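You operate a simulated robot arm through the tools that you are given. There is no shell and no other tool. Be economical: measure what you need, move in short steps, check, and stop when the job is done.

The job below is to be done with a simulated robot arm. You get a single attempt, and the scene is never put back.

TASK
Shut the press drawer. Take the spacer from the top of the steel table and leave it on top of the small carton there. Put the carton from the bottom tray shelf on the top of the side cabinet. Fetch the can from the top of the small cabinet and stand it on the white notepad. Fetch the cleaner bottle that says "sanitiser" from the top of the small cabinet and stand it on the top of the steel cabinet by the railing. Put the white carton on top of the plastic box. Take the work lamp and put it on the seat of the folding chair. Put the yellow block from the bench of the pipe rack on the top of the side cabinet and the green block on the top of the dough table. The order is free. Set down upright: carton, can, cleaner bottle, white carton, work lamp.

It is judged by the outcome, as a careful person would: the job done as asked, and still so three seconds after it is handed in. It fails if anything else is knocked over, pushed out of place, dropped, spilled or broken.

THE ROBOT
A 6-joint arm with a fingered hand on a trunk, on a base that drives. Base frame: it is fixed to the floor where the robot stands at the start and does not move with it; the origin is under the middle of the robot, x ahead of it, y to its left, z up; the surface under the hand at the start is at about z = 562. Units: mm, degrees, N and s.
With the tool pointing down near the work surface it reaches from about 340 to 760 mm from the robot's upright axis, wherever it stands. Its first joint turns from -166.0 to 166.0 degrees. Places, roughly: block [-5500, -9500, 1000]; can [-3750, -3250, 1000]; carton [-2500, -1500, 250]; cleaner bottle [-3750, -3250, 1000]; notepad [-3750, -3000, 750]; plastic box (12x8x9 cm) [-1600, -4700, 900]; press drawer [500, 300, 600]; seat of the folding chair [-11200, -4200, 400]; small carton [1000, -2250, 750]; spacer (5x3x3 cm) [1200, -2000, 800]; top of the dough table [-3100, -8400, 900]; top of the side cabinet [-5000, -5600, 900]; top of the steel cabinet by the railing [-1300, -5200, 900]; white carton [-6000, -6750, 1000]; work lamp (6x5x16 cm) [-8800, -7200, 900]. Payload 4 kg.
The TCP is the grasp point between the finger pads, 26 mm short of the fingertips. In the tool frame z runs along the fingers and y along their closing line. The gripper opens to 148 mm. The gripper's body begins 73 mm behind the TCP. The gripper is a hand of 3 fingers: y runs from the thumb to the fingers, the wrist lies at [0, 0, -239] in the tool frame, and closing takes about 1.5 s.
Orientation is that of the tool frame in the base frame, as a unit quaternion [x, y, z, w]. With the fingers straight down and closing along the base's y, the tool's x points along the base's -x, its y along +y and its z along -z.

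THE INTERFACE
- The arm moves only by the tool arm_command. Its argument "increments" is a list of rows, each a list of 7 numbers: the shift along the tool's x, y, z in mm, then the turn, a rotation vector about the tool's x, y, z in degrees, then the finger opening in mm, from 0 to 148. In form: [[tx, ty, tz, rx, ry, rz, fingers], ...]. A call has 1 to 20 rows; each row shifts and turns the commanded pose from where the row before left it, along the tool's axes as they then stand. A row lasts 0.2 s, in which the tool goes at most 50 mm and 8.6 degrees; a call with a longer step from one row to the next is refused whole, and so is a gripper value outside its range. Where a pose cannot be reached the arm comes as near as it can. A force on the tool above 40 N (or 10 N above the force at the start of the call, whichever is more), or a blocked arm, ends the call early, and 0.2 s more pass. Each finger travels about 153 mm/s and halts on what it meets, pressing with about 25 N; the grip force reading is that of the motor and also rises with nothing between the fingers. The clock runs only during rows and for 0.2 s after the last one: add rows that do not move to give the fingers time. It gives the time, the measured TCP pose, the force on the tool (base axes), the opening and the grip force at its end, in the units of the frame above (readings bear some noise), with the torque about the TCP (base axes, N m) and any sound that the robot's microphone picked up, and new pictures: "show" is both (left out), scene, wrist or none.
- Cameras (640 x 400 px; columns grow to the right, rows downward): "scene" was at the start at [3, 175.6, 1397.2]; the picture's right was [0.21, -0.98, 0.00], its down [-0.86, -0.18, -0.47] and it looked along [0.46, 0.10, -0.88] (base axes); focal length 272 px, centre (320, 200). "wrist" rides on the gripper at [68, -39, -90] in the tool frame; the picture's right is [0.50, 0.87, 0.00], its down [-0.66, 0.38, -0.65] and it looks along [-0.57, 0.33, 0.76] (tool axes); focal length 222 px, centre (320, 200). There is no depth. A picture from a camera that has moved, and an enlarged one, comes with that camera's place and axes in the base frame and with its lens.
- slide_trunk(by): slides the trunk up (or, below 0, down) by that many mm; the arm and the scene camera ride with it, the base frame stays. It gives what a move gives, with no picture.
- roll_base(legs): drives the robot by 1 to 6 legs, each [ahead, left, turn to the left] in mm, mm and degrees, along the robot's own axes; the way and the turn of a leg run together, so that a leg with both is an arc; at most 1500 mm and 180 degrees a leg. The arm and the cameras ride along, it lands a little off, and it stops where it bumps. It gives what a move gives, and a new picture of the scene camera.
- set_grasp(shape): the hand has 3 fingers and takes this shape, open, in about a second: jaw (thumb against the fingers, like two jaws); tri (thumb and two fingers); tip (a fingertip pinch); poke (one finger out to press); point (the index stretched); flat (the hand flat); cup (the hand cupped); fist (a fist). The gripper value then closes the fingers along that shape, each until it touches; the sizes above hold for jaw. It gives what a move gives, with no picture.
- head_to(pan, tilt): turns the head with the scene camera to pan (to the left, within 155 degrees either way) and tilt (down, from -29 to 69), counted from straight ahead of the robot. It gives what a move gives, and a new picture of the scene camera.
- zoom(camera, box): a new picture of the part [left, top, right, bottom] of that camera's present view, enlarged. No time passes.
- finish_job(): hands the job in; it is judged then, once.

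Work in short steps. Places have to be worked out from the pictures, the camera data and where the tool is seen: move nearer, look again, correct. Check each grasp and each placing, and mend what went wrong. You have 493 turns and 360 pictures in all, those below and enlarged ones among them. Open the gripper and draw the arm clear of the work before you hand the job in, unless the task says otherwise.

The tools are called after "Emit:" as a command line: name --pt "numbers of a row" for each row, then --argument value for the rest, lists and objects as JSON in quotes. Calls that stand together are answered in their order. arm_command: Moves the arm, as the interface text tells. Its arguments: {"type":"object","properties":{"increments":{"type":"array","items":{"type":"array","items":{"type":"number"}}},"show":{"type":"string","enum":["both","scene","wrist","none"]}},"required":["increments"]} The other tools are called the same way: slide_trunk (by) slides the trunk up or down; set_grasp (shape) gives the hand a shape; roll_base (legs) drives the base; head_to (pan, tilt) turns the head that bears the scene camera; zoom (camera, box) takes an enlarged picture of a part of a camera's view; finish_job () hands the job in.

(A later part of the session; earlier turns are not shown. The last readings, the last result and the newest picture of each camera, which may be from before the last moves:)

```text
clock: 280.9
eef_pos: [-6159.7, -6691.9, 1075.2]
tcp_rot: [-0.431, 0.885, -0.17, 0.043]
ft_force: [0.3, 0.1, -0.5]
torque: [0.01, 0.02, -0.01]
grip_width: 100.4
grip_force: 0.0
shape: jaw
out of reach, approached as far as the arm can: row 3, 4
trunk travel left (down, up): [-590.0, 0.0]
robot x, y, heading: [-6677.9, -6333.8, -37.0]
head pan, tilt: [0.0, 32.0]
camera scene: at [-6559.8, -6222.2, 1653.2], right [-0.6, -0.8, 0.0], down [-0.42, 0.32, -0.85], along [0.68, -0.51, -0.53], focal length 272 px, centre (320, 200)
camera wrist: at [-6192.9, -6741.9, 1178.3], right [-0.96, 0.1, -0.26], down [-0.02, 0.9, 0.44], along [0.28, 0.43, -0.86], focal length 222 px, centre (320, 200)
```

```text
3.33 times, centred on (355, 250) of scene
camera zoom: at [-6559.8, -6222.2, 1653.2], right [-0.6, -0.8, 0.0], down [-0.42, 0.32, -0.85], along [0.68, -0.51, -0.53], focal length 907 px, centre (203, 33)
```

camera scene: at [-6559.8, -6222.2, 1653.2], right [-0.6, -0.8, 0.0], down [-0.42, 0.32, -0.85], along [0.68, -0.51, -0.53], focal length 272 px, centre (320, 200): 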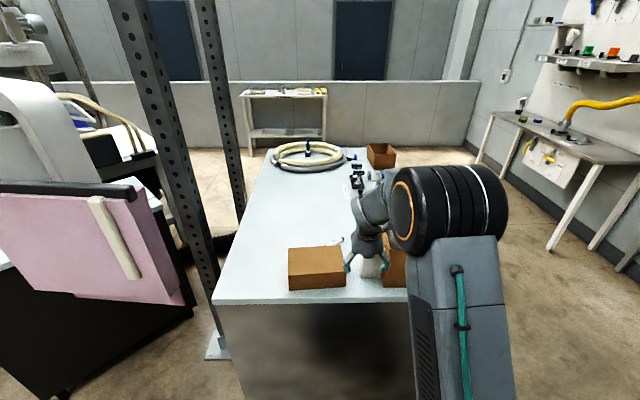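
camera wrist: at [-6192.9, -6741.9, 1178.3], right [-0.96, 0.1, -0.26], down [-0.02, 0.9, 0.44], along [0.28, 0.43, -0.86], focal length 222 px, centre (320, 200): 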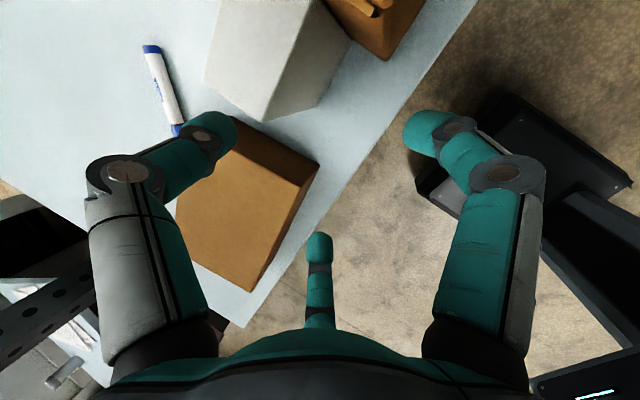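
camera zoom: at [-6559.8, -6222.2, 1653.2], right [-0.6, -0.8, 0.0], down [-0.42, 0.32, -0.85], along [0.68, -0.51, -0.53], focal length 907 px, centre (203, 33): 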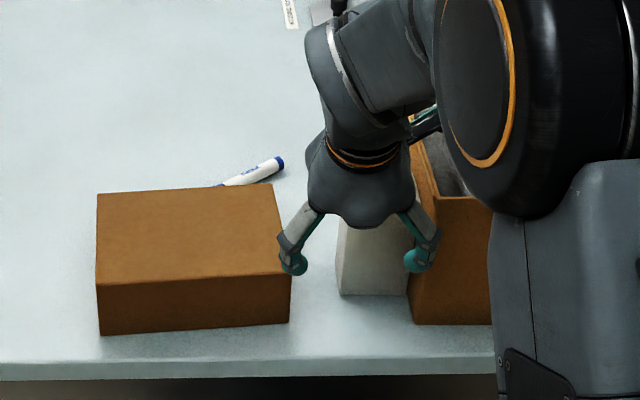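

The white carton is about 73×48×137 (top z≈1037), pressed against the open carton's wall on its right. A three-sided grip with the thumb on its free left face and fingers near/far avoids the wall; that needs the tool's y pointing right. I back off and try that wrist orientation.

Emit:
roll_base --legs '[[-200, 0, 0]]'

Emit:
arm_command --pt "0 0 0 -7 0 0 100" --pt "0 0 0 -7 0 0 100" --pt "0 0 0 -6 0 0 100" --pt "0 0 0 0 0 -8.2 100" --pt "0 0 0 0 0 -8.2 100" --pt "0 0 0 0 0 -8.2 100" --pt "0 0 0 0 0 -8.2 100" --pt "0 0 0 0 0 -8.2 100" --pt "0 0 0 0 0 -8.2 100" --pt "0 0 0 0 0 -8.2 100" --pt "0 0 0 0 0 -8.2 100" --pt "0 0 0 0 0 -8.2 100" --pt "0 0 0 0 0 -8.2 100" --pt "0 0 0 0 0 -8.2 100" --show "wrist"

```text
clock: 282.5
eef_pos: [-6317.4, -6572.4, 1077.2]
tcp_rot: [-0.431, 0.885, -0.171, 0.043]
ft_force: [-0.3, 0.6, 0.3]
torque: [-0.03, 0.0, -0.01]
grip_width: 100.4
grip_force: 0.0
shape: jaw
trunk travel left (down, up): [-590.0, 0.0]
robot x, y, heading: [-6841.5, -6216.2, -36.4]
head pan, tilt: [0.0, 32.0]
camera scene: at [-6720.1, -6102.3, 1653.2], right [-0.6, -0.8, 0.0], down [-0.42, 0.32, -0.85], along [0.68, -0.51, -0.53], focal length 272 px, centre (320, 200)
```

scene: 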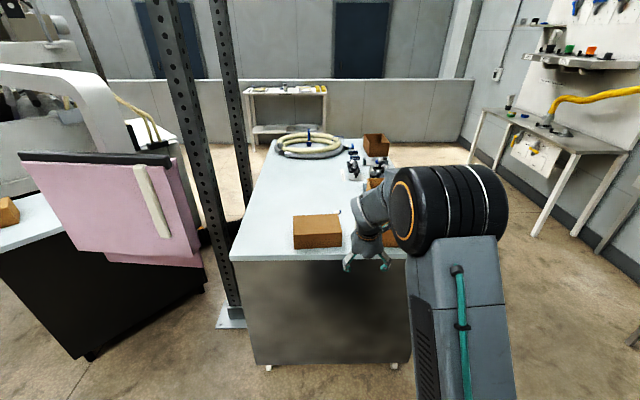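

```text
clock: 285.5
eef_pos: [-6453.6, -6342.3, 859.3]
tcp_rot: [0.939, -0.341, 0.002, 0.056]
ft_force: [0.5, 0.2, -1.3]
torque: [0.02, -0.02, -0.03]
grip_width: 100.3
grip_force: 0.1
shape: jaw
out of reach, approached as far as the arm can: row 1, 2, 3, 4, 5, 6, 7, 8, 9, 10, 11, 12, 13, 14
trunk travel left (down, up): [-590.0, 0.0]
robot x, y, heading: [-6840.3, -6212.3, -36.7]
head pan, tilt: [0.0, 32.0]
camera wrist: at [-6374.8, -6345.7, 946.1], right [-0.17, -0.98, 0.11], down [-0.72, 0.2, 0.66], along [-0.67, 0.03, -0.74], focal length 222 px, centre (320, 200)
```

wrist: 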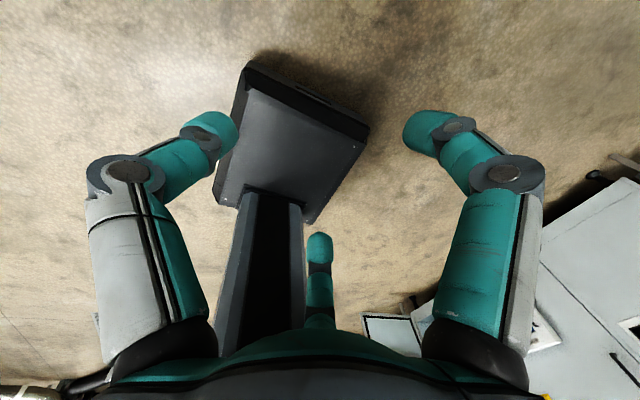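

The orientation (y right) is attained, but the hand dropped lower and nearer. I try raising and extending from here.

Emit:
arm_command --pt "30 0 -30 0 0 0 100" --pt "30 0 -30 0 0 0 100" --pt "30 0 -30 0 0 0 100" --pt "30 0 -30 0 0 0 100" --pt "30 0 -30 0 0 0 100" --pt "30 0 -30 0 0 0 100" --show "scene"

```text
clock: 286.9
eef_pos: [-6474.8, -6374.1, 871.2]
tcp_rot: [0.938, -0.342, 0.002, 0.056]
ft_force: [-0.1, 0.0, 0.5]
torque: [-0.03, -0.03, 0.01]
grip_width: 100.3
grip_force: 0.0
shape: jaw
out of reach, approached as far as the arm can: row 1, 2, 3, 4, 5, 6
trunk travel left (down, up): [-590.0, 0.0]
robot x, y, heading: [-6839.6, -6214.6, -36.8]
head pan, tilt: [0.0, 32.0]
camera scene: at [-6719.5, -6102.4, 1653.1], right [-0.6, -0.8, 0.0], down [-0.42, 0.32, -0.85], along [0.68, -0.51, -0.53], focal length 272 px, centre (320, 200)
```

scene: 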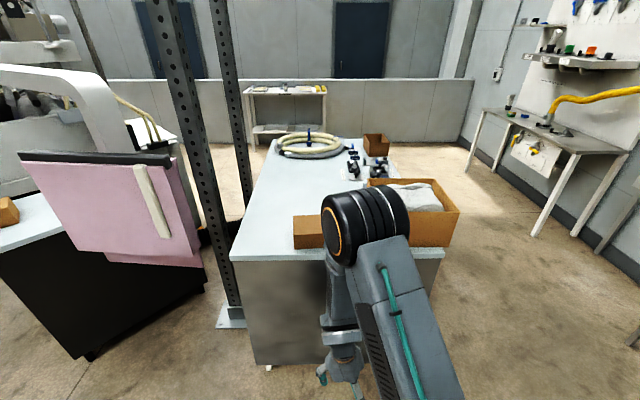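

That orientation isn't reachable here. Since the three fingers are equivalent at 120°, the same grip is obtained with the tool turned only 60° from its natural yaw. I rotate back accordingly (+240°).

Emit:
arm_command --pt "0 0 0 0 0 8 100" --pt "0 0 0 0 0 8 100" --pt "0 0 0 0 0 8 100" --pt "0 0 0 0 0 8 100" --pt "0 0 0 0 0 8 100" --pt "0 0 0 0 0 8 100" --pt "0 0 0 0 0 8 100" --pt "0 0 0 0 0 8 100" --pt "0 0 0 0 0 8 100" --pt "0 0 0 0 0 8 100" --pt "0 0 0 0 0 8 100" --pt "0 0 0 0 0 8 100" --pt "0 0 0 0 0 8 100" --pt "0 0 0 0 0 8 100" --pt "0 0 0 0 0 8 100" --show "none"

Emit:
arm_command --pt "0 0 0 0 0 8 100" --pt "0 0 0 0 0 8 100" --pt "0 0 0 0 0 8 100" --pt "0 0 0 0 0 8 100" --pt "0 0 0 0 0 8 100" --pt "0 0 0 0 0 8 100" --pt "0 0 0 0 0 8 100" --pt "0 0 0 0 0 8 100" --pt "0 0 0 0 0 8 100" --pt "0 0 0 0 0 8 100" --pt "0 0 0 0 0 8 100" --pt "0 0 0 0 0 8 100" --pt "0 0 0 0 0 8 100" --pt "0 0 0 0 0 8 100" --pt "0 0 0 0 0 8 100" --show "scene"

```text
clock: 290.1
eef_pos: [-6473.0, -6370.4, 868.8]
tcp_rot: [-0.171, 0.984, -0.047, -0.029]
ft_force: [-0.3, -0.1, 0.2]
torque: [0.01, -0.02, 0.0]
grip_width: 100.8
grip_force: 0.1
shape: jaw
trunk travel left (down, up): [-590.0, 0.0]
robot x, y, heading: [-6839.4, -6214.1, -36.6]
head pan, tilt: [0.0, 32.0]
```

```text
clock: 293.3
eef_pos: [-6472.1, -6370.1, 870.5]
tcp_rot: [0.765, 0.641, -0.05, 0.027]
ft_force: [-0.3, 0.1, -0.4]
torque: [0.01, 0.0, 0.01]
grip_width: 100.4
grip_force: 0.0
shape: jaw
trunk travel left (down, up): [-590.0, 0.0]
robot x, y, heading: [-6840.9, -6213.4, -36.7]
head pan, tilt: [0.0, 32.0]
camera scene: at [-6719.5, -6102.7, 1653.1], right [-0.6, -0.8, 0.0], down [-0.42, 0.32, -0.85], along [0.68, -0.51, -0.53], focal length 272 px, centre (320, 200)
```

scene: 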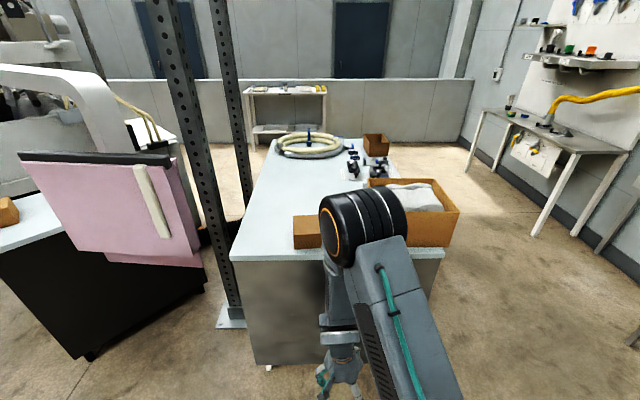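

Yaw is right now (command pose restarts from measured). Straighten the tool and raise to z≈1110.

Emit:
arm_command --pt "0 0 -30 -1.3 6.4 0 100" --pt "0 0 -45 0 0 0 100" --pt "0 0 -45 0 0 0 100" --pt "0 0 -45 0 0 0 100" --pt "0 0 -45 0 0 0 100" --pt "-18 36 -20 0 0 0 100" --pt "-18 36 0 0 0 0 100" --pt "-18 36 0 0 0 0 100" --pt "-18 36 0 0 0 0 100" --show "none"

```text
clock: 295.3
eef_pos: [-6343.7, -6464.4, 1088.7]
tcp_rot: [0.767, 0.642, 0.0, 0.0]
ft_force: [-0.1, 0.2, 0.2]
torque: [0.01, 0.0, 0.02]
grip_width: 100.4
grip_force: 0.1
shape: jaw
out of reach, approached as far as the arm can: row 1
trunk travel left (down, up): [-590.0, 0.0]
robot x, y, heading: [-6842.6, -6212.5, -36.5]
head pan, tilt: [0.0, 32.0]
```

Drive 300 ahead and 100 right so the hand is just short of the carton, then look.

Emit:
roll_base --legs '[[300, -97, 0]]'

Emit:
arm_command --pt "0 0 0 0 0 0 90" --show "wrist"

Emit:
zoom --camera "scene" --box '[270, 190, 450, 330]'

```text
clock: 297.4
eef_pos: [-6159.6, -6722.6, 1086.8]
tcp_rot: [0.766, 0.643, 0.002, -0.001]
ft_force: [-0.4, -0.1, 0.5]
torque: [0.04, 0.0, -0.01]
grip_width: 100.3
grip_force: 0.1
shape: jaw
trunk travel left (down, up): [-590.0, 0.0]
robot x, y, heading: [-6654.0, -6478.2, -36.5]
head pan, tilt: [0.0, 32.0]
camera scene: at [-6533.8, -6361.8, 1653.1], right [-0.6, -0.8, 0.0], down [-0.43, 0.32, -0.85], along [0.68, -0.51, -0.53], focal length 272 px, centre (320, 200)
```

scene: 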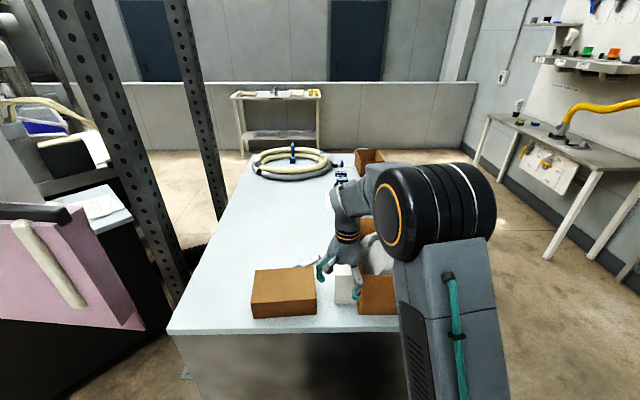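

```text
clock: 297.8
eef_pos: [-6159.5, -6722.8, 1088.3]
tcp_rot: [0.767, 0.642, 0.001, -0.001]
ft_force: [-1.0, -0.3, 0.1]
torque: [0.03, -0.03, 0.04]
grip_width: 90.7
grip_force: 0.1
shape: jaw
trunk travel left (down, up): [-590.0, 0.0]
robot x, y, heading: [-6654.3, -6472.3, -36.5]
head pan, tilt: [0.0, 32.0]
camera wrist: at [-6187.1, -6650.4, 1177.4], right [0.94, 0.34, 0.0], down [0.26, -0.71, 0.65], along [0.22, -0.61, -0.76], focal length 222 px, centre (320, 200)
```

wrist: 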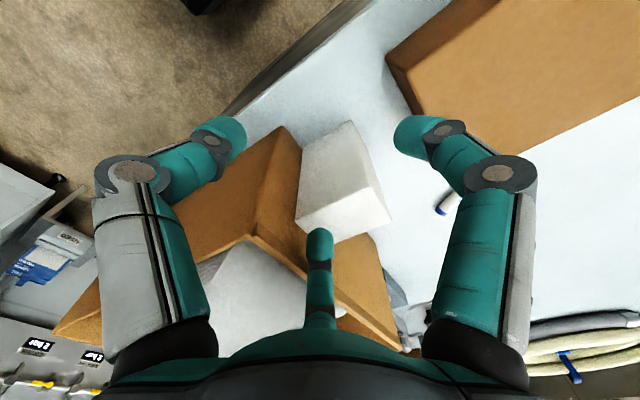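

```text
2.86 times, centred on (360, 260) of scene
camera zoom: at [-6534.2, -6361.3, 1653.1], right [-0.6, -0.8, 0.0], down [-0.42, 0.32, -0.85], along [0.68, -0.51, -0.53], focal length 777 px, centre (206, 29)
```

zoom: 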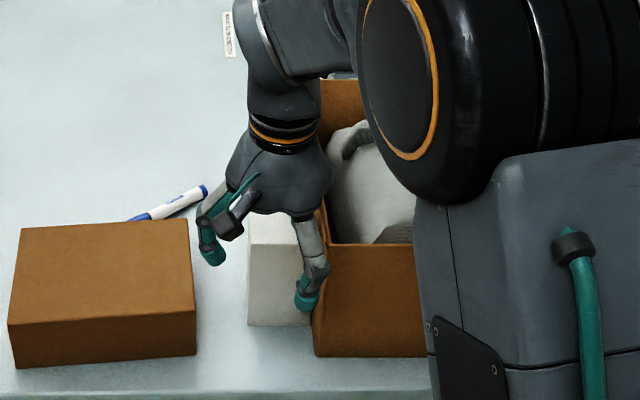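

Emit:
zoom --camera "wrist" --box '[200, 90, 420, 290]'

```text
2.00 times, centred on (310, 190) of wrist
camera zoom: at [-6187.1, -6650.4, 1177.4], right [0.94, 0.34, 0.0], down [0.26, -0.71, 0.65], along [0.22, -0.61, -0.76], focal length 444 px, centre (340, 220)
```

zoom: 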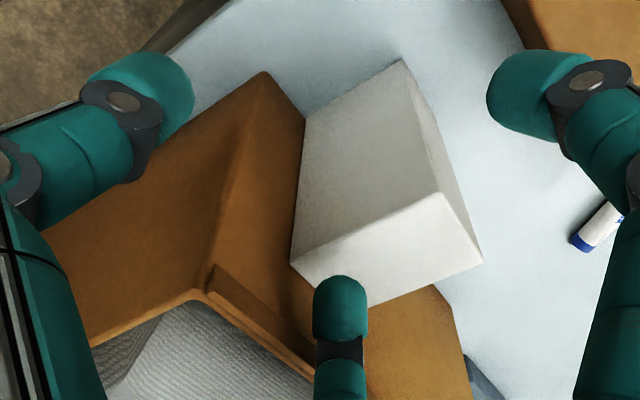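

White carton: a -9057…-9131, b 803…850; rim of the open carton z≈1071. Move the hand over it (forward 68, right 8) and verify.

Emit:
arm_command --pt "-19 28.5 0 0 0 0 85" --pt "-18.5 28.5 0 0 0 0 85" --pt "0 0 0 0 0 0 85" --show "wrist"

Emit:
zoom --camera "scene" --box '[270, 190, 450, 330]'

```text
clock: 298.6
eef_pos: [-6109.3, -6770.0, 1087.2]
tcp_rot: [0.766, 0.643, 0.001, -0.001]
ft_force: [0.8, -0.3, -0.3]
torque: [0.02, -0.01, -0.02]
grip_width: 85.2
grip_force: 0.0
shape: jaw
trunk travel left (down, up): [-590.0, 0.0]
robot x, y, heading: [-6652.1, -6472.2, -36.5]
head pan, tilt: [0.0, 32.0]
camera wrist: at [-6136.4, -6696.9, 1177.1], right [0.94, 0.34, 0.0], down [0.26, -0.71, 0.65], along [0.22, -0.61, -0.76], focal length 222 px, centre (320, 200)
```

wrist: 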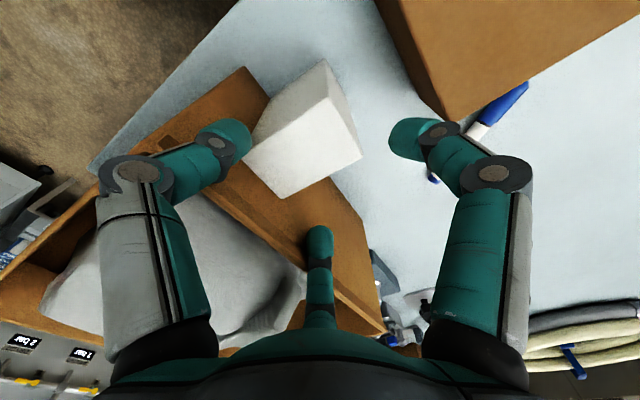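

```text
2.86 times, centred on (360, 260) of scene
camera zoom: at [-6534.2, -6361.4, 1653.1], right [-0.6, -0.8, 0.0], down [-0.42, 0.32, -0.85], along [0.68, -0.51, -0.53], focal length 777 px, centre (206, 29)
```

zoom: 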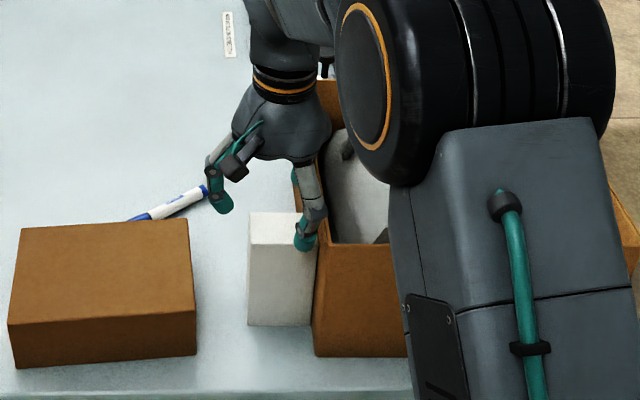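

Aligned with margins of ~10–15 mm. Lower 64 mm carefully.

Emit:
arm_command --pt "-1 -3 20 0 0 0 85" --pt "0 0 20 0 0 0 85" --pt "0 0 15 0 0 0 85" --pt "0 0 9 0 0 0 85" --show "wrist"

Emit:
zoom --camera "scene" --box '[270, 190, 450, 330]'

```text
clock: 299.6
eef_pos: [-6112.9, -6770.5, 1025.7]
tcp_rot: [0.766, 0.643, 0.001, -0.001]
ft_force: [0.8, 1.2, -0.4]
torque: [-0.04, 0.04, 0.08]
grip_width: 85.1
grip_force: 0.0
shape: jaw
trunk travel left (down, up): [-590.0, 0.0]
robot x, y, heading: [-6652.9, -6471.5, -36.7]
head pan, tilt: [0.0, 32.0]
camera wrist: at [-6140.2, -6697.7, 1114.7], right [0.94, 0.34, 0.0], down [0.26, -0.71, 0.65], along [0.22, -0.61, -0.76], focal length 222 px, centre (320, 200)
```

wrist: 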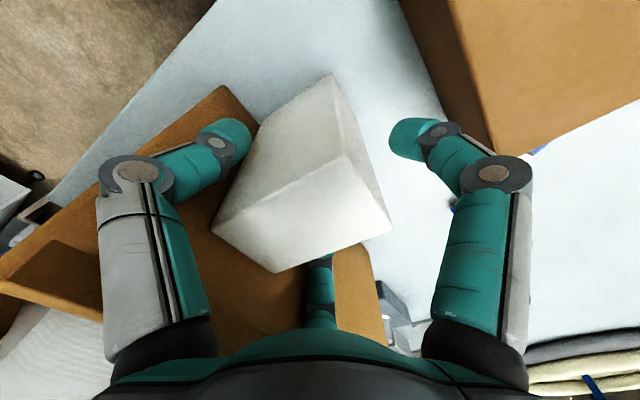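

```text
2.86 times, centred on (360, 260) of scene
camera zoom: at [-6534.0, -6361.2, 1653.1], right [-0.6, -0.8, 0.0], down [-0.42, 0.32, -0.85], along [0.68, -0.51, -0.53], focal length 777 px, centre (206, 29)
```

zoom: 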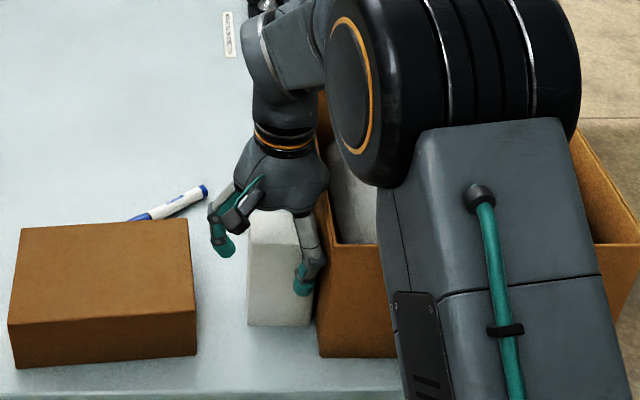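

Fingers surround the carton. Close.

Emit:
arm_command --pt "0 0 0 0 0 0 70" --pt "0 0 0 0 0 0 55" --pt "0 0 0 0 0 0 40" --pt "0 0 0 0 0 0 30" --pt "0 0 0 0 0 0 30" --pt "0 0 0 0 0 0 30" --show "wrist"

Emit:
zoom --camera "scene" --box '[270, 190, 450, 330]'

```text
clock: 301.0
eef_pos: [-6113.1, -6770.3, 1024.9]
tcp_rot: [0.766, 0.643, 0.001, -0.001]
ft_force: [0.7, -0.1, -0.2]
torque: [0.01, -0.02, 0.0]
grip_width: 47.6
grip_force: 25.2
shape: jaw
trunk travel left (down, up): [-590.0, 0.0]
robot x, y, heading: [-6655.0, -6474.5, -36.7]
head pan, tilt: [0.0, 32.0]
camera wrist: at [-6140.2, -6697.8, 1114.7], right [0.94, 0.34, 0.0], down [0.26, -0.71, 0.65], along [0.22, -0.61, -0.76], focal length 222 px, centre (320, 200)
```

wrist: 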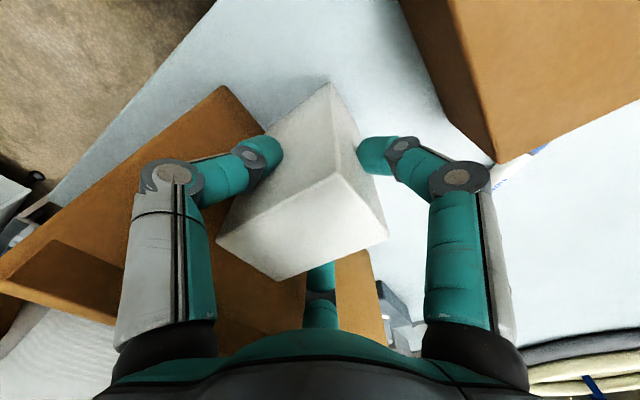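

```text
2.86 times, centred on (360, 260) of scene
camera zoom: at [-6534.0, -6361.5, 1653.1], right [-0.6, -0.8, 0.0], down [-0.42, 0.32, -0.85], along [0.68, -0.51, -0.53], focal length 777 px, centre (206, 29)
```

zoom: 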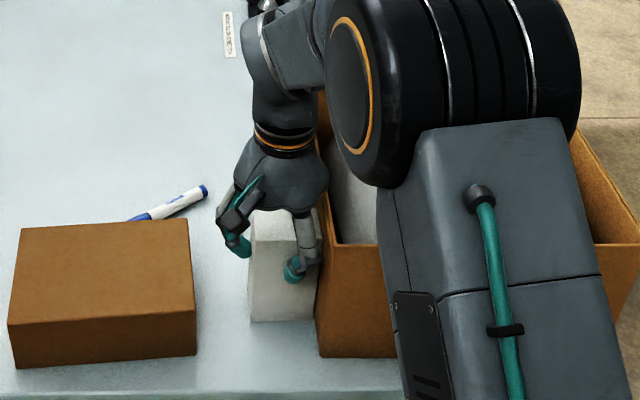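

Gripped (48 mm, 25 N). Lift straight up 90 mm.

Emit:
arm_command --pt "0 0 -10 0 0 0 30" --pt "0 0 -20 0 0 0 30" --pt "0 0 -30 0 0 0 30" --pt "0 0 -30 0 0 0 30" --show "wrist"

Emit:
zoom --camera "scene" --box '[270, 150, 450, 330]'

```text
clock: 302.0
eef_pos: [-6112.9, -6770.0, 1116.3]
tcp_rot: [0.767, 0.642, 0.001, 0.0]
ft_force: [-0.5, 0.1, -1.4]
torque: [0.02, -0.01, -0.01]
grip_width: 47.6
grip_force: 24.9
shape: jaw
trunk travel left (down, up): [-590.0, 0.0]
robot x, y, heading: [-6653.9, -6476.6, -36.7]
head pan, tilt: [0.0, 32.0]
camera wrist: at [-6139.8, -6697.6, 1204.8], right [0.94, 0.34, 0.0], down [0.26, -0.71, 0.65], along [0.22, -0.61, -0.76], focal length 222 px, centre (320, 200)
```

wrist: 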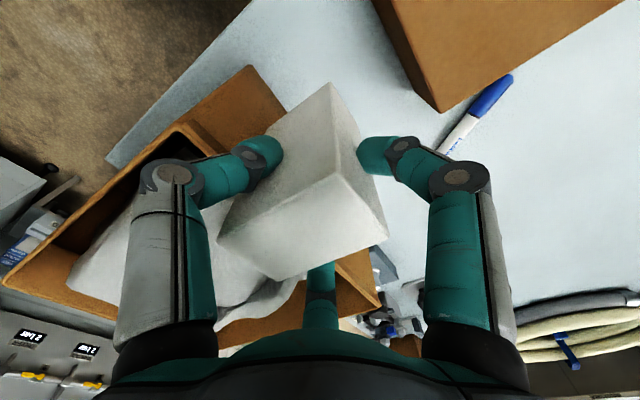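

```text
2.22 times, centred on (360, 240) of scene
camera zoom: at [-6534.2, -6361.4, 1653.1], right [-0.6, -0.8, 0.0], down [-0.42, 0.32, -0.85], along [0.68, -0.51, -0.53], focal length 604 px, centre (231, 111)
```

zoom: 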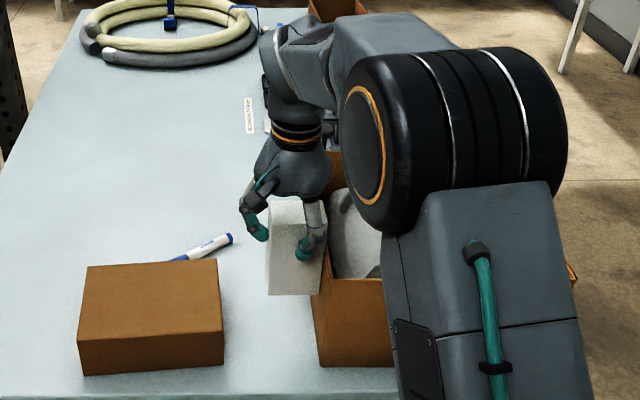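

The white carton is held. I back away and drive to the cross-aisle toward the plastic box.

Emit:
roll_base --legs '[[-600, 0, 0], [0, 0, 90], [1480, 0, 0], [1000, 0, 0], [0, 0, -53]]'

Emit:
head_to --pan -10 --tilt 22

```text
clock: 323.4
eef_pos: [-5032.5, -4019.4, 1114.6]
tcp_rot: [0.523, 0.852, 0.0, -0.001]
ft_force: [0.8, 0.7, -1.6]
torque: [0.02, -0.01, -0.02]
grip_width: 46.6
grip_force: 25.2
shape: jaw
trunk travel left (down, up): [-590.0, 0.0]
robot x, y, heading: [-5647.7, -4106.9, 0.1]
head pan, tilt: [0.0, 32.0]
camera scene: at [-5615.6, -3946.0, 1653.1], right [0.0, -1.0, 0.0], down [-0.53, 0.0, -0.85], along [0.85, 0.0, -0.53], focal length 272 px, centre (320, 200)
```

scene: 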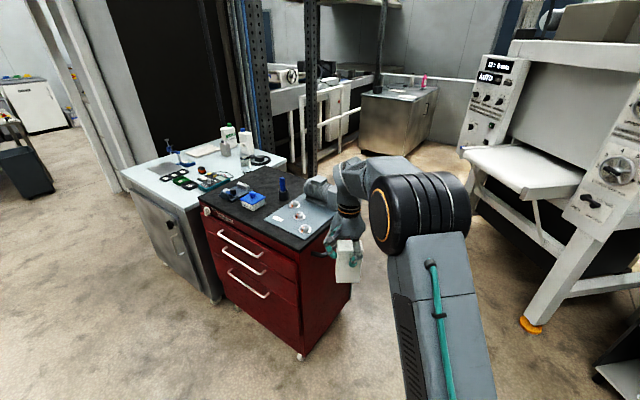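

```text
clock: 324.1
eef_pos: [-5033.8, -4019.7, 1114.6]
tcp_rot: [0.524, 0.852, 0.001, -0.001]
ft_force: [-0.2, 0.4, -2.3]
torque: [0.04, -0.01, -0.01]
grip_width: 46.5
grip_force: 25.1
shape: jaw
trunk travel left (down, up): [-590.0, 0.0]
robot x, y, heading: [-5646.0, -4105.9, 0.2]
head pan, tilt: [-10.0, 22.0]
camera scene: at [-5613.7, -3962.0, 1669.0], right [-0.17, -0.99, 0.0], down [-0.37, 0.06, -0.93], along [0.91, -0.16, -0.38], focal length 272 px, centre (320, 200)
```

scene: 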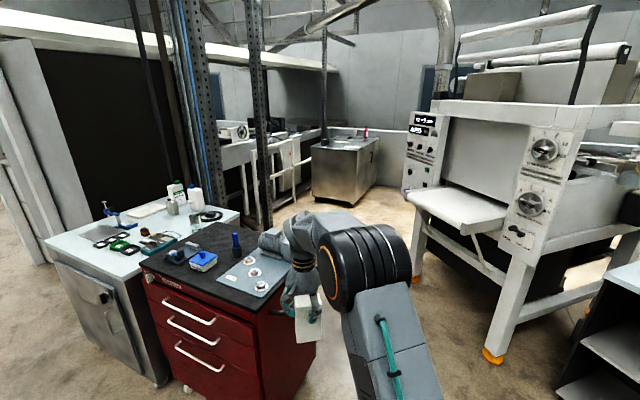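

The corridor leads to the steel cabinet (pink bottle on top). Strafe right 540 and drive ahead.

Emit:
roll_base --legs '[[0, -540, 0], [1450, 0, 0], [1150, 0, 0]]'

Emit:
head_to --pan 5 --tilt 22

```text
clock: 339.5
eef_pos: [-2426.6, -4590.6, 1115.0]
tcp_rot: [0.534, 0.846, 0.001, 0.0]
ft_force: [-1.0, 1.1, -1.8]
torque: [0.03, 0.02, 0.01]
grip_width: 46.9
grip_force: 24.9
shape: jaw
trunk travel left (down, up): [-590.0, 0.0]
robot x, y, heading: [-3044.1, -4665.8, -1.3]
head pan, tilt: [-10.0, 22.0]
camera scene: at [-3005.0, -4519.9, 1669.1], right [-0.19, -0.98, 0.0], down [-0.37, 0.07, -0.93], along [0.91, -0.18, -0.37], focal length 272 px, centre (320, 200)
```

scene: 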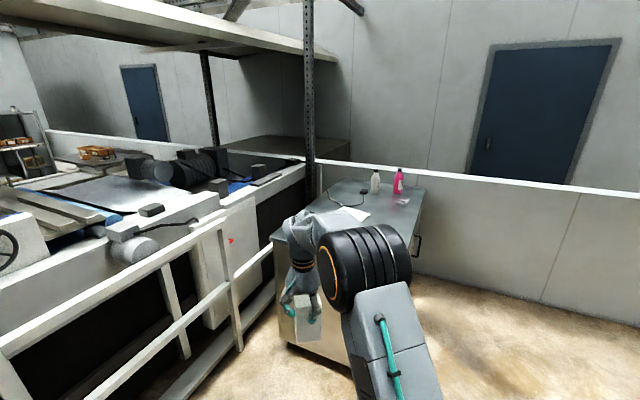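

```text
clock: 340.3
eef_pos: [-2426.2, -4591.6, 1114.8]
tcp_rot: [0.533, 0.846, 0.001, 0.0]
ft_force: [-0.2, 0.0, -1.4]
torque: [0.02, -0.01, 0.02]
grip_width: 46.7
grip_force: 25.1
shape: jaw
trunk travel left (down, up): [-590.0, 0.0]
robot x, y, heading: [-3038.6, -4665.9, -1.0]
head pan, tilt: [5.0, 22.0]
camera scene: at [-3003.6, -4495.8, 1669.1], right [0.07, -1.0, 0.0], down [-0.37, -0.03, -0.93], along [0.93, 0.06, -0.37], focal length 272 px, centre (320, 200)
```

scene: 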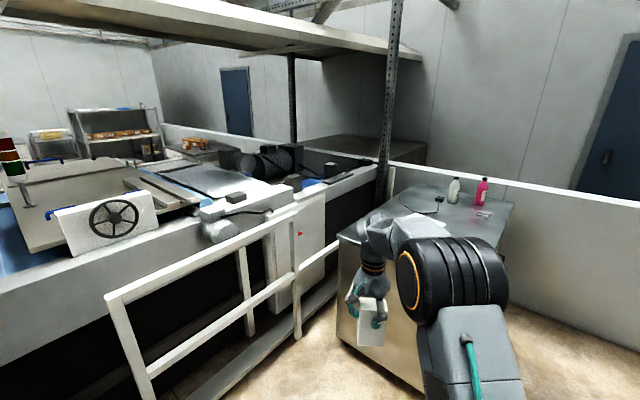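

Emit:
zoom --camera "scene" --box '[330, 150, 530, 280]'

```text
3.08 times, centred on (430, 215) of scene
camera zoom: at [-3003.6, -4495.8, 1669.1], right [0.07, -1.0, 0.0], down [-0.37, -0.03, -0.93], along [0.93, 0.06, -0.37], focal length 837 px, centre (-18, 154)
```

zoom: 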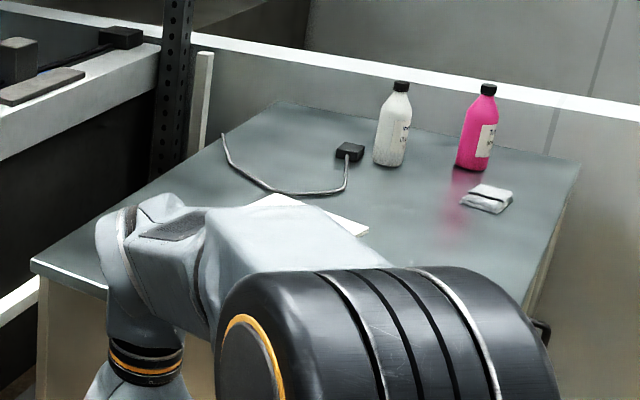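

The steel cabinet's near edge faces +b at b≈-1417. I turn to face it and stop short to find the plastic box.

Emit:
roll_base --legs '[[0, 0, -36], [250, 600, 0]]'

Emit:
head_to --pan 0 --tilt 35

```text
clock: 345.7
eef_pos: [-1933.8, -4647.7, 1116.2]
tcp_rot: [0.771, 0.637, 0.0, -0.001]
ft_force: [0.3, -0.4, -1.5]
torque: [0.0, -0.01, -0.02]
grip_width: 47.0
grip_force: 24.9
shape: jaw
trunk travel left (down, up): [-590.0, 0.0]
robot x, y, heading: [-2468.0, -4343.5, -37.8]
head pan, tilt: [5.0, 22.0]
camera scene: at [-2341.7, -4227.2, 1669.0], right [-0.54, -0.84, 0.0], down [-0.32, 0.2, -0.93], along [0.78, -0.5, -0.37], focal length 272 px, centre (320, 200)
```

scene: 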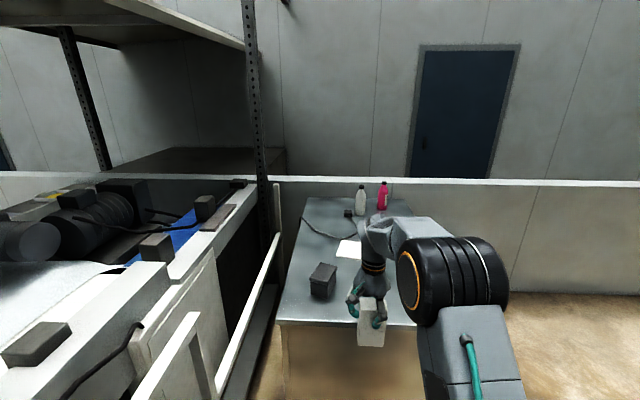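

```text
clock: 346.4
eef_pos: [-1933.2, -4648.8, 1114.7]
tcp_rot: [0.772, 0.636, 0.001, -0.001]
ft_force: [0.7, -0.4, -1.9]
torque: [0.01, -0.01, -0.01]
grip_width: 46.7
grip_force: 25.1
shape: jaw
trunk travel left (down, up): [-590.0, 0.0]
robot x, y, heading: [-2470.5, -4343.2, -37.6]
head pan, tilt: [0.0, 35.0]
camera scene: at [-2350.4, -4231.0, 1648.5], right [-0.61, -0.79, 0.0], down [-0.45, 0.35, -0.82], along [0.65, -0.5, -0.57], focal length 272 px, centre (320, 200)
```

scene: 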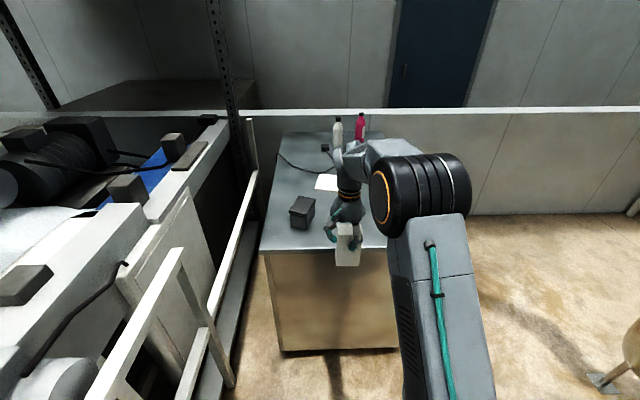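

The dark lidded box on the cabinet is the plastic box. Zoom to measure.

Emit:
zoom --camera "scene" --box '[250, 170, 400, 270]'

```text
4.00 times, centred on (325, 220) of scene
camera zoom: at [-2350.4, -4231.0, 1648.5], right [-0.61, -0.79, 0.0], down [-0.45, 0.35, -0.82], along [0.65, -0.5, -0.57], focal length 1088 px, centre (300, 120)
```

zoom: 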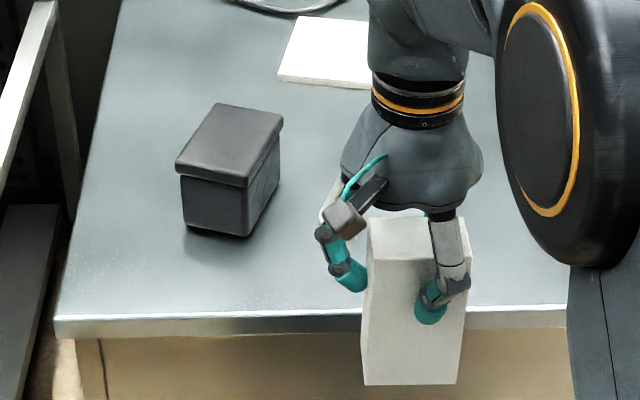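

Cabinet top is z≈885 and the box lid ≈955–975, its long axis 17° off my heading, centred near (-1553,-4749). I raise the carton and turn it 74° so its footprint matches the lid.

Emit:
arm_command --pt "0 0 -20 0 0 0 30" --pt "0 0 -20 0 0 -8.2 30" --pt "0 0 0 0 0 -8.2 30" --pt "0 0 0 0 0 -8.2 30" --pt "0 0 0 0 0 -8.2 30" --pt "0 0 0 0 0 -8.2 30" --pt "0 0 0 0 0 -8.2 30" --pt "0 0 0 0 0 -8.2 30" --pt "0 0 0 0 0 -8.2 30" --pt "0 0 0 0 0 -8.0 30" --show "scene"

```text
clock: 348.6
eef_pos: [-1932.5, -4647.8, 1155.2]
tcp_rot: [0.235, 0.972, 0.001, 0.0]
ft_force: [-0.1, -0.2, -0.9]
torque: [0.0, 0.02, -0.02]
grip_width: 46.7
grip_force: 25.2
shape: jaw
trunk travel left (down, up): [-590.0, 0.0]
robot x, y, heading: [-2470.0, -4342.8, -37.5]
head pan, tilt: [0.0, 35.0]
camera scene: at [-2350.4, -4231.0, 1648.5], right [-0.61, -0.79, 0.0], down [-0.45, 0.35, -0.82], along [0.65, -0.5, -0.57], focal length 272 px, centre (320, 200)
```

scene: 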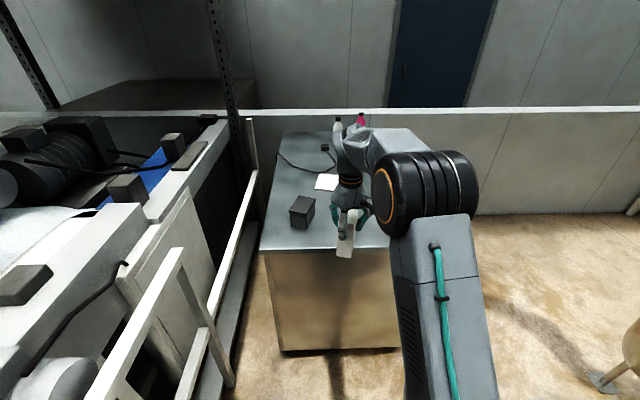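

Good, z=1155. Drive ahead 330 and left 155.

Emit:
roll_base --legs '[[330, 155, 0]]'

Emit:
zoom --camera "scene" --box '[240, 170, 440, 310]'

Emit:
arm_command --pt "0 0 0 0 0 0 30" --show "wrist"

```text
clock: 351.0
eef_pos: [-1576.3, -4726.5, 1154.7]
tcp_rot: [0.236, 0.972, 0.001, 0.0]
ft_force: [-0.6, -0.4, -1.6]
torque: [0.02, 0.0, 0.02]
grip_width: 47.1
grip_force: 24.6
shape: jaw
trunk travel left (down, up): [-590.0, 0.0]
robot x, y, heading: [-2114.6, -4420.9, -37.6]
head pan, tilt: [0.0, 35.0]
camera scene: at [-1993.3, -4310.7, 1648.4], right [-0.61, -0.79, 0.0], down [-0.45, 0.35, -0.82], along [0.65, -0.5, -0.57], focal length 272 px, centre (320, 200)
```

scene: 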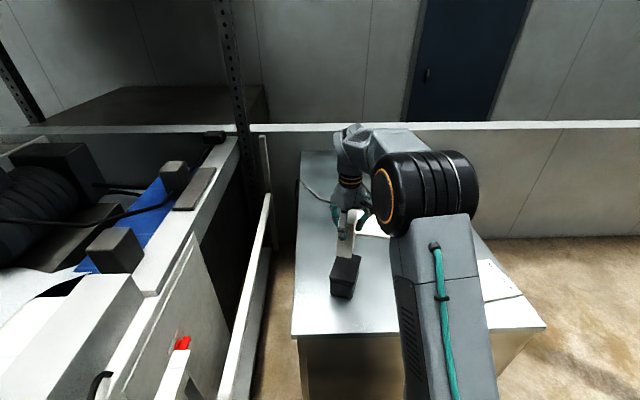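

```text
2.86 times, centred on (340, 240) of scene
camera zoom: at [-1993.3, -4310.7, 1648.4], right [-0.61, -0.79, 0.0], down [-0.45, 0.35, -0.82], along [0.65, -0.5, -0.57], focal length 777 px, centre (263, 86)
```

zoom: 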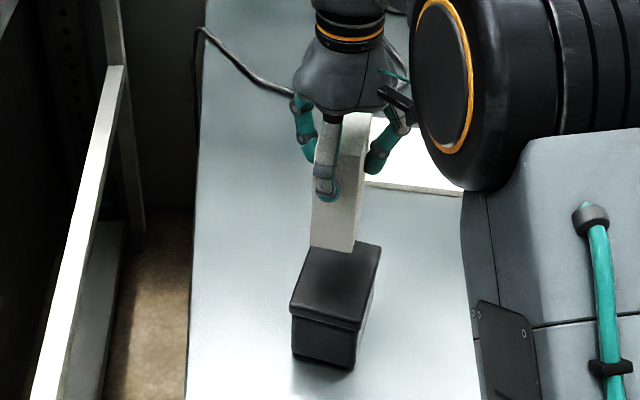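

```text
clock: 351.4
eef_pos: [-1576.4, -4726.8, 1154.0]
tcp_rot: [0.237, 0.972, 0.001, -0.001]
ft_force: [-0.1, 0.2, -1.6]
torque: [0.02, -0.01, 0.01]
grip_width: 46.7
grip_force: 25.1
shape: jaw
trunk travel left (down, up): [-590.0, 0.0]
robot x, y, heading: [-2114.9, -4421.7, -37.5]
head pan, tilt: [0.0, 35.0]
camera wrist: at [-1655.9, -4731.5, 1244.1], right [-0.05, 1.0, 0.0], down [0.76, 0.03, 0.65], along [0.65, 0.03, -0.76], focal length 222 px, centre (320, 200)
```

wrist: 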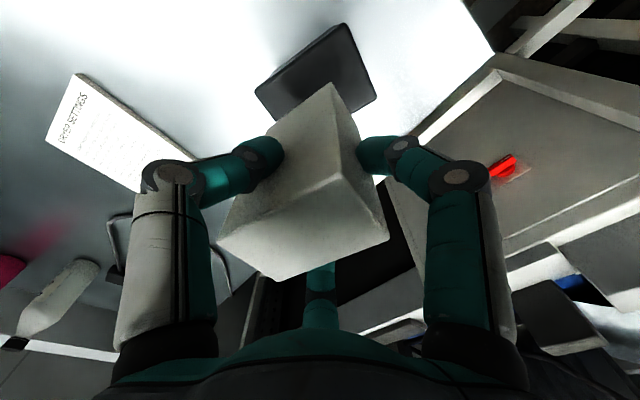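

Both views agree: lid centre (-1576,-4735), top z≈980. A small shift, then lower gently to contact.

Emit:
arm_command --pt "4.5 -5.3 10 0 0 0 30" --pt "0 0 15 0 0 0 30" --pt "0 0 10 0 0 0 30" --pt "0 0 5 0 0 0 30" --show "wrist"

Emit:
zoom --camera "scene" --box '[280, 190, 400, 310]'

```text
clock: 352.4
eef_pos: [-1582.5, -4728.8, 1114.4]
tcp_rot: [0.237, 0.972, 0.001, 0.0]
ft_force: [0.2, -0.4, -2.2]
torque: [0.03, 0.01, -0.03]
grip_width: 46.8
grip_force: 25.0
shape: jaw
trunk travel left (down, up): [-590.0, 0.0]
robot x, y, heading: [-2112.6, -4423.5, -37.2]
head pan, tilt: [0.0, 35.0]
camera wrist: at [-1661.4, -4734.0, 1203.4], right [-0.05, 1.0, 0.0], down [0.76, 0.03, 0.65], along [0.65, 0.03, -0.76], focal length 222 px, centre (320, 200)
```

wrist: 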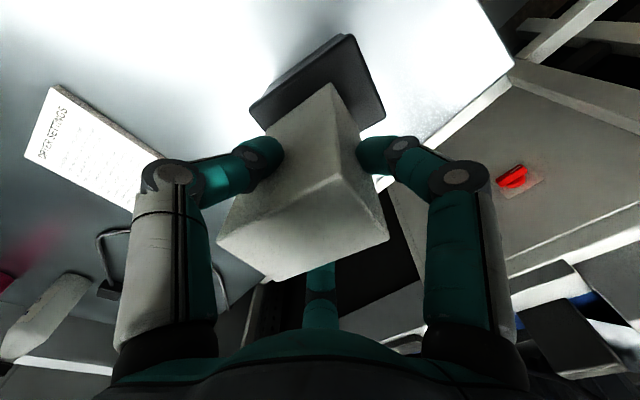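

```text
3.33 times, centred on (340, 250) of scene
camera zoom: at [-1993.9, -4310.6, 1648.5], right [-0.61, -0.79, 0.0], down [-0.45, 0.35, -0.82], along [0.65, -0.5, -0.57], focal length 907 px, centre (253, 33)
```

zoom: 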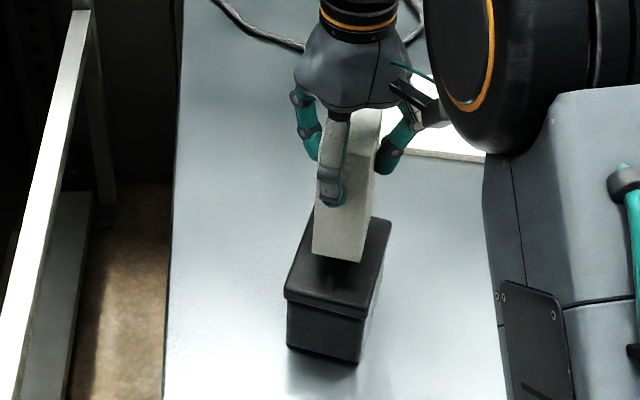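

Aligned over the lid. Final lowering in 3 mm steps.

Emit:
arm_command --pt "0 0 4 0 0 0 30" --pt "0 0 3 0 0 0 30" --pt "0 0 3 0 0 0 30" --pt "0 0 3 0 0 0 30" --pt "0 0 3 0 0 0 30" --pt "0 0 3 0 0 0 30" --show "none"

Emit:
zoom --camera "scene" --box '[280, 190, 400, 310]'

```text
clock: 353.8
eef_pos: [-1584.1, -4730.1, 1096.1]
tcp_rot: [0.236, 0.972, 0.0, 0.0]
ft_force: [0.5, -0.5, -1.7]
torque: [0.0, 0.03, -0.01]
grip_width: 46.4
grip_force: 25.1
shape: jaw
trunk travel left (down, up): [-590.0, 0.0]
robot x, y, heading: [-2111.5, -4420.0, -37.5]
head pan, tilt: [0.0, 35.0]
```

```text
3.33 times, centred on (340, 250) of scene
camera zoom: at [-1993.8, -4310.6, 1648.5], right [-0.61, -0.79, 0.0], down [-0.45, 0.35, -0.82], along [0.65, -0.5, -0.57], focal length 907 px, centre (253, 33)
```

zoom: 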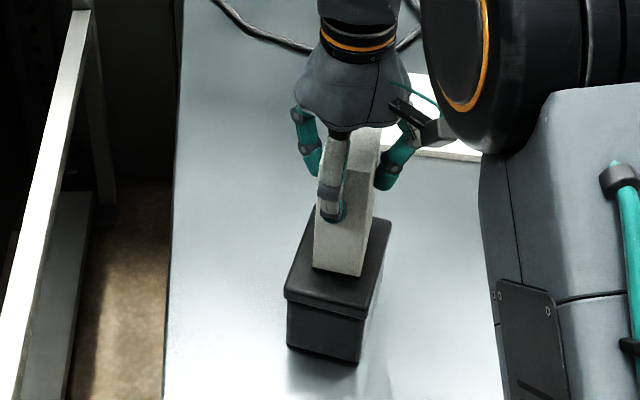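

Emit:
arm_command --pt "0 0 3 0 0 0 30" --pt "0 0 3 0 0 0 30" --pt "0 0 3 0 0 0 30" --pt "0 0 3 0 0 0 30" --pt "0 0 3 0 0 0 30" --pt "0 0 3 0 0 0 30" --show "none"

Emit:
zoom --camera "scene" --box '[280, 190, 400, 310]'

```text
clock: 354.9
eef_pos: [-1582.6, -4729.5, 1088.7]
tcp_rot: [0.236, 0.972, 0.0, 0.006]
ft_force: [-4.2, 2.6, 23.1]
torque: [0.0, 0.15, -0.02]
grip_width: 48.4
grip_force: 25.0
shape: jaw
trunk travel left (down, up): [-590.0, 0.0]
robot x, y, heading: [-2112.5, -4429.4, -37.6]
head pan, tilt: [0.0, 35.0]
stopped in row 5: the force on the tool passed its limit at 43 N (the readings are from after the stop); the commanded pose is now the measured one
```

```text
3.33 times, centred on (340, 250) of scene
camera zoom: at [-1996.4, -4309.1, 1648.5], right [-0.61, -0.79, 0.0], down [-0.45, 0.35, -0.82], along [0.65, -0.5, -0.57], focal length 907 px, centre (253, 33)
```

zoom: 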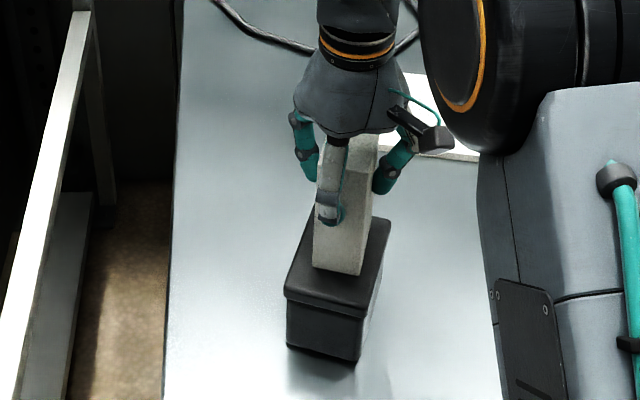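

Contact on the lid. Ease 2 mm and open gently, then rise.

Emit:
arm_command --pt "0 0 -2 0 0 0 40" --pt "0 0 0 0 0 0 52" --pt "0 0 0 0 0 0 65" --pt "0 0 0 0 0 0 85" --pt "0 0 0 0 0 0 85" --pt "0 0 -20 0 0 0 85" --pt "0 0 -30 0 0 0 85" --pt "0 0 -30 0 0 0 85" --show "wrist"

Emit:
zoom --camera "scene" --box '[280, 190, 400, 310]'

```text
clock: 356.6
eef_pos: [-1582.3, -4730.7, 1167.8]
tcp_rot: [0.236, 0.972, 0.0, 0.003]
ft_force: [-0.8, -0.3, 0.0]
torque: [-0.01, -0.01, 0.01]
grip_width: 84.4
grip_force: 0.1
shape: jaw
trunk travel left (down, up): [-590.0, 0.0]
robot x, y, heading: [-2114.2, -4422.0, -37.5]
head pan, tilt: [0.0, 35.0]
camera wrist: at [-1662.6, -4734.8, 1256.0], right [-0.05, 1.0, 0.0], down [0.75, 0.03, 0.66], along [0.66, 0.03, -0.75], focal length 222 px, centre (320, 200)
```

wrist: 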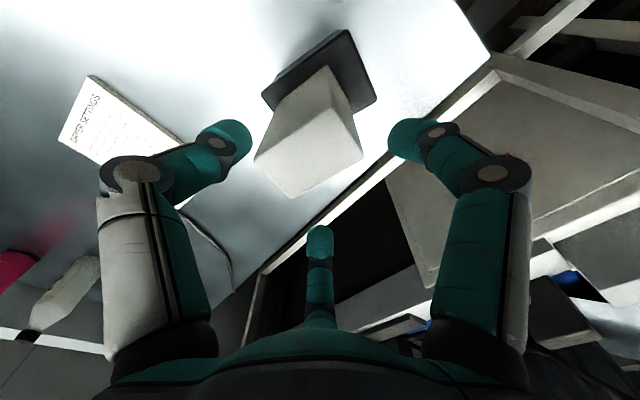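

```text
3.33 times, centred on (340, 250) of scene
camera zoom: at [-1994.2, -4310.4, 1648.4], right [-0.61, -0.79, 0.0], down [-0.45, 0.35, -0.82], along [0.65, -0.5, -0.57], focal length 907 px, centre (253, 33)
```

zoom: 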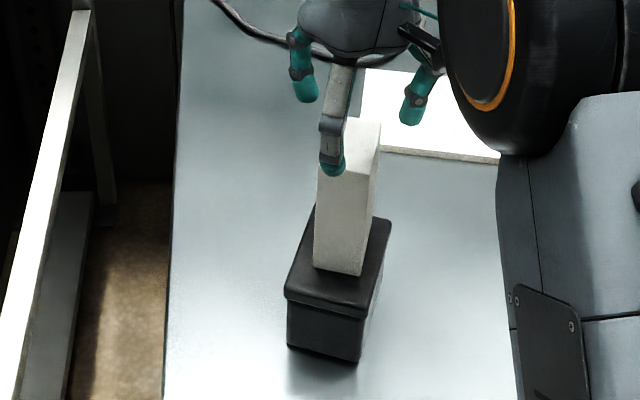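

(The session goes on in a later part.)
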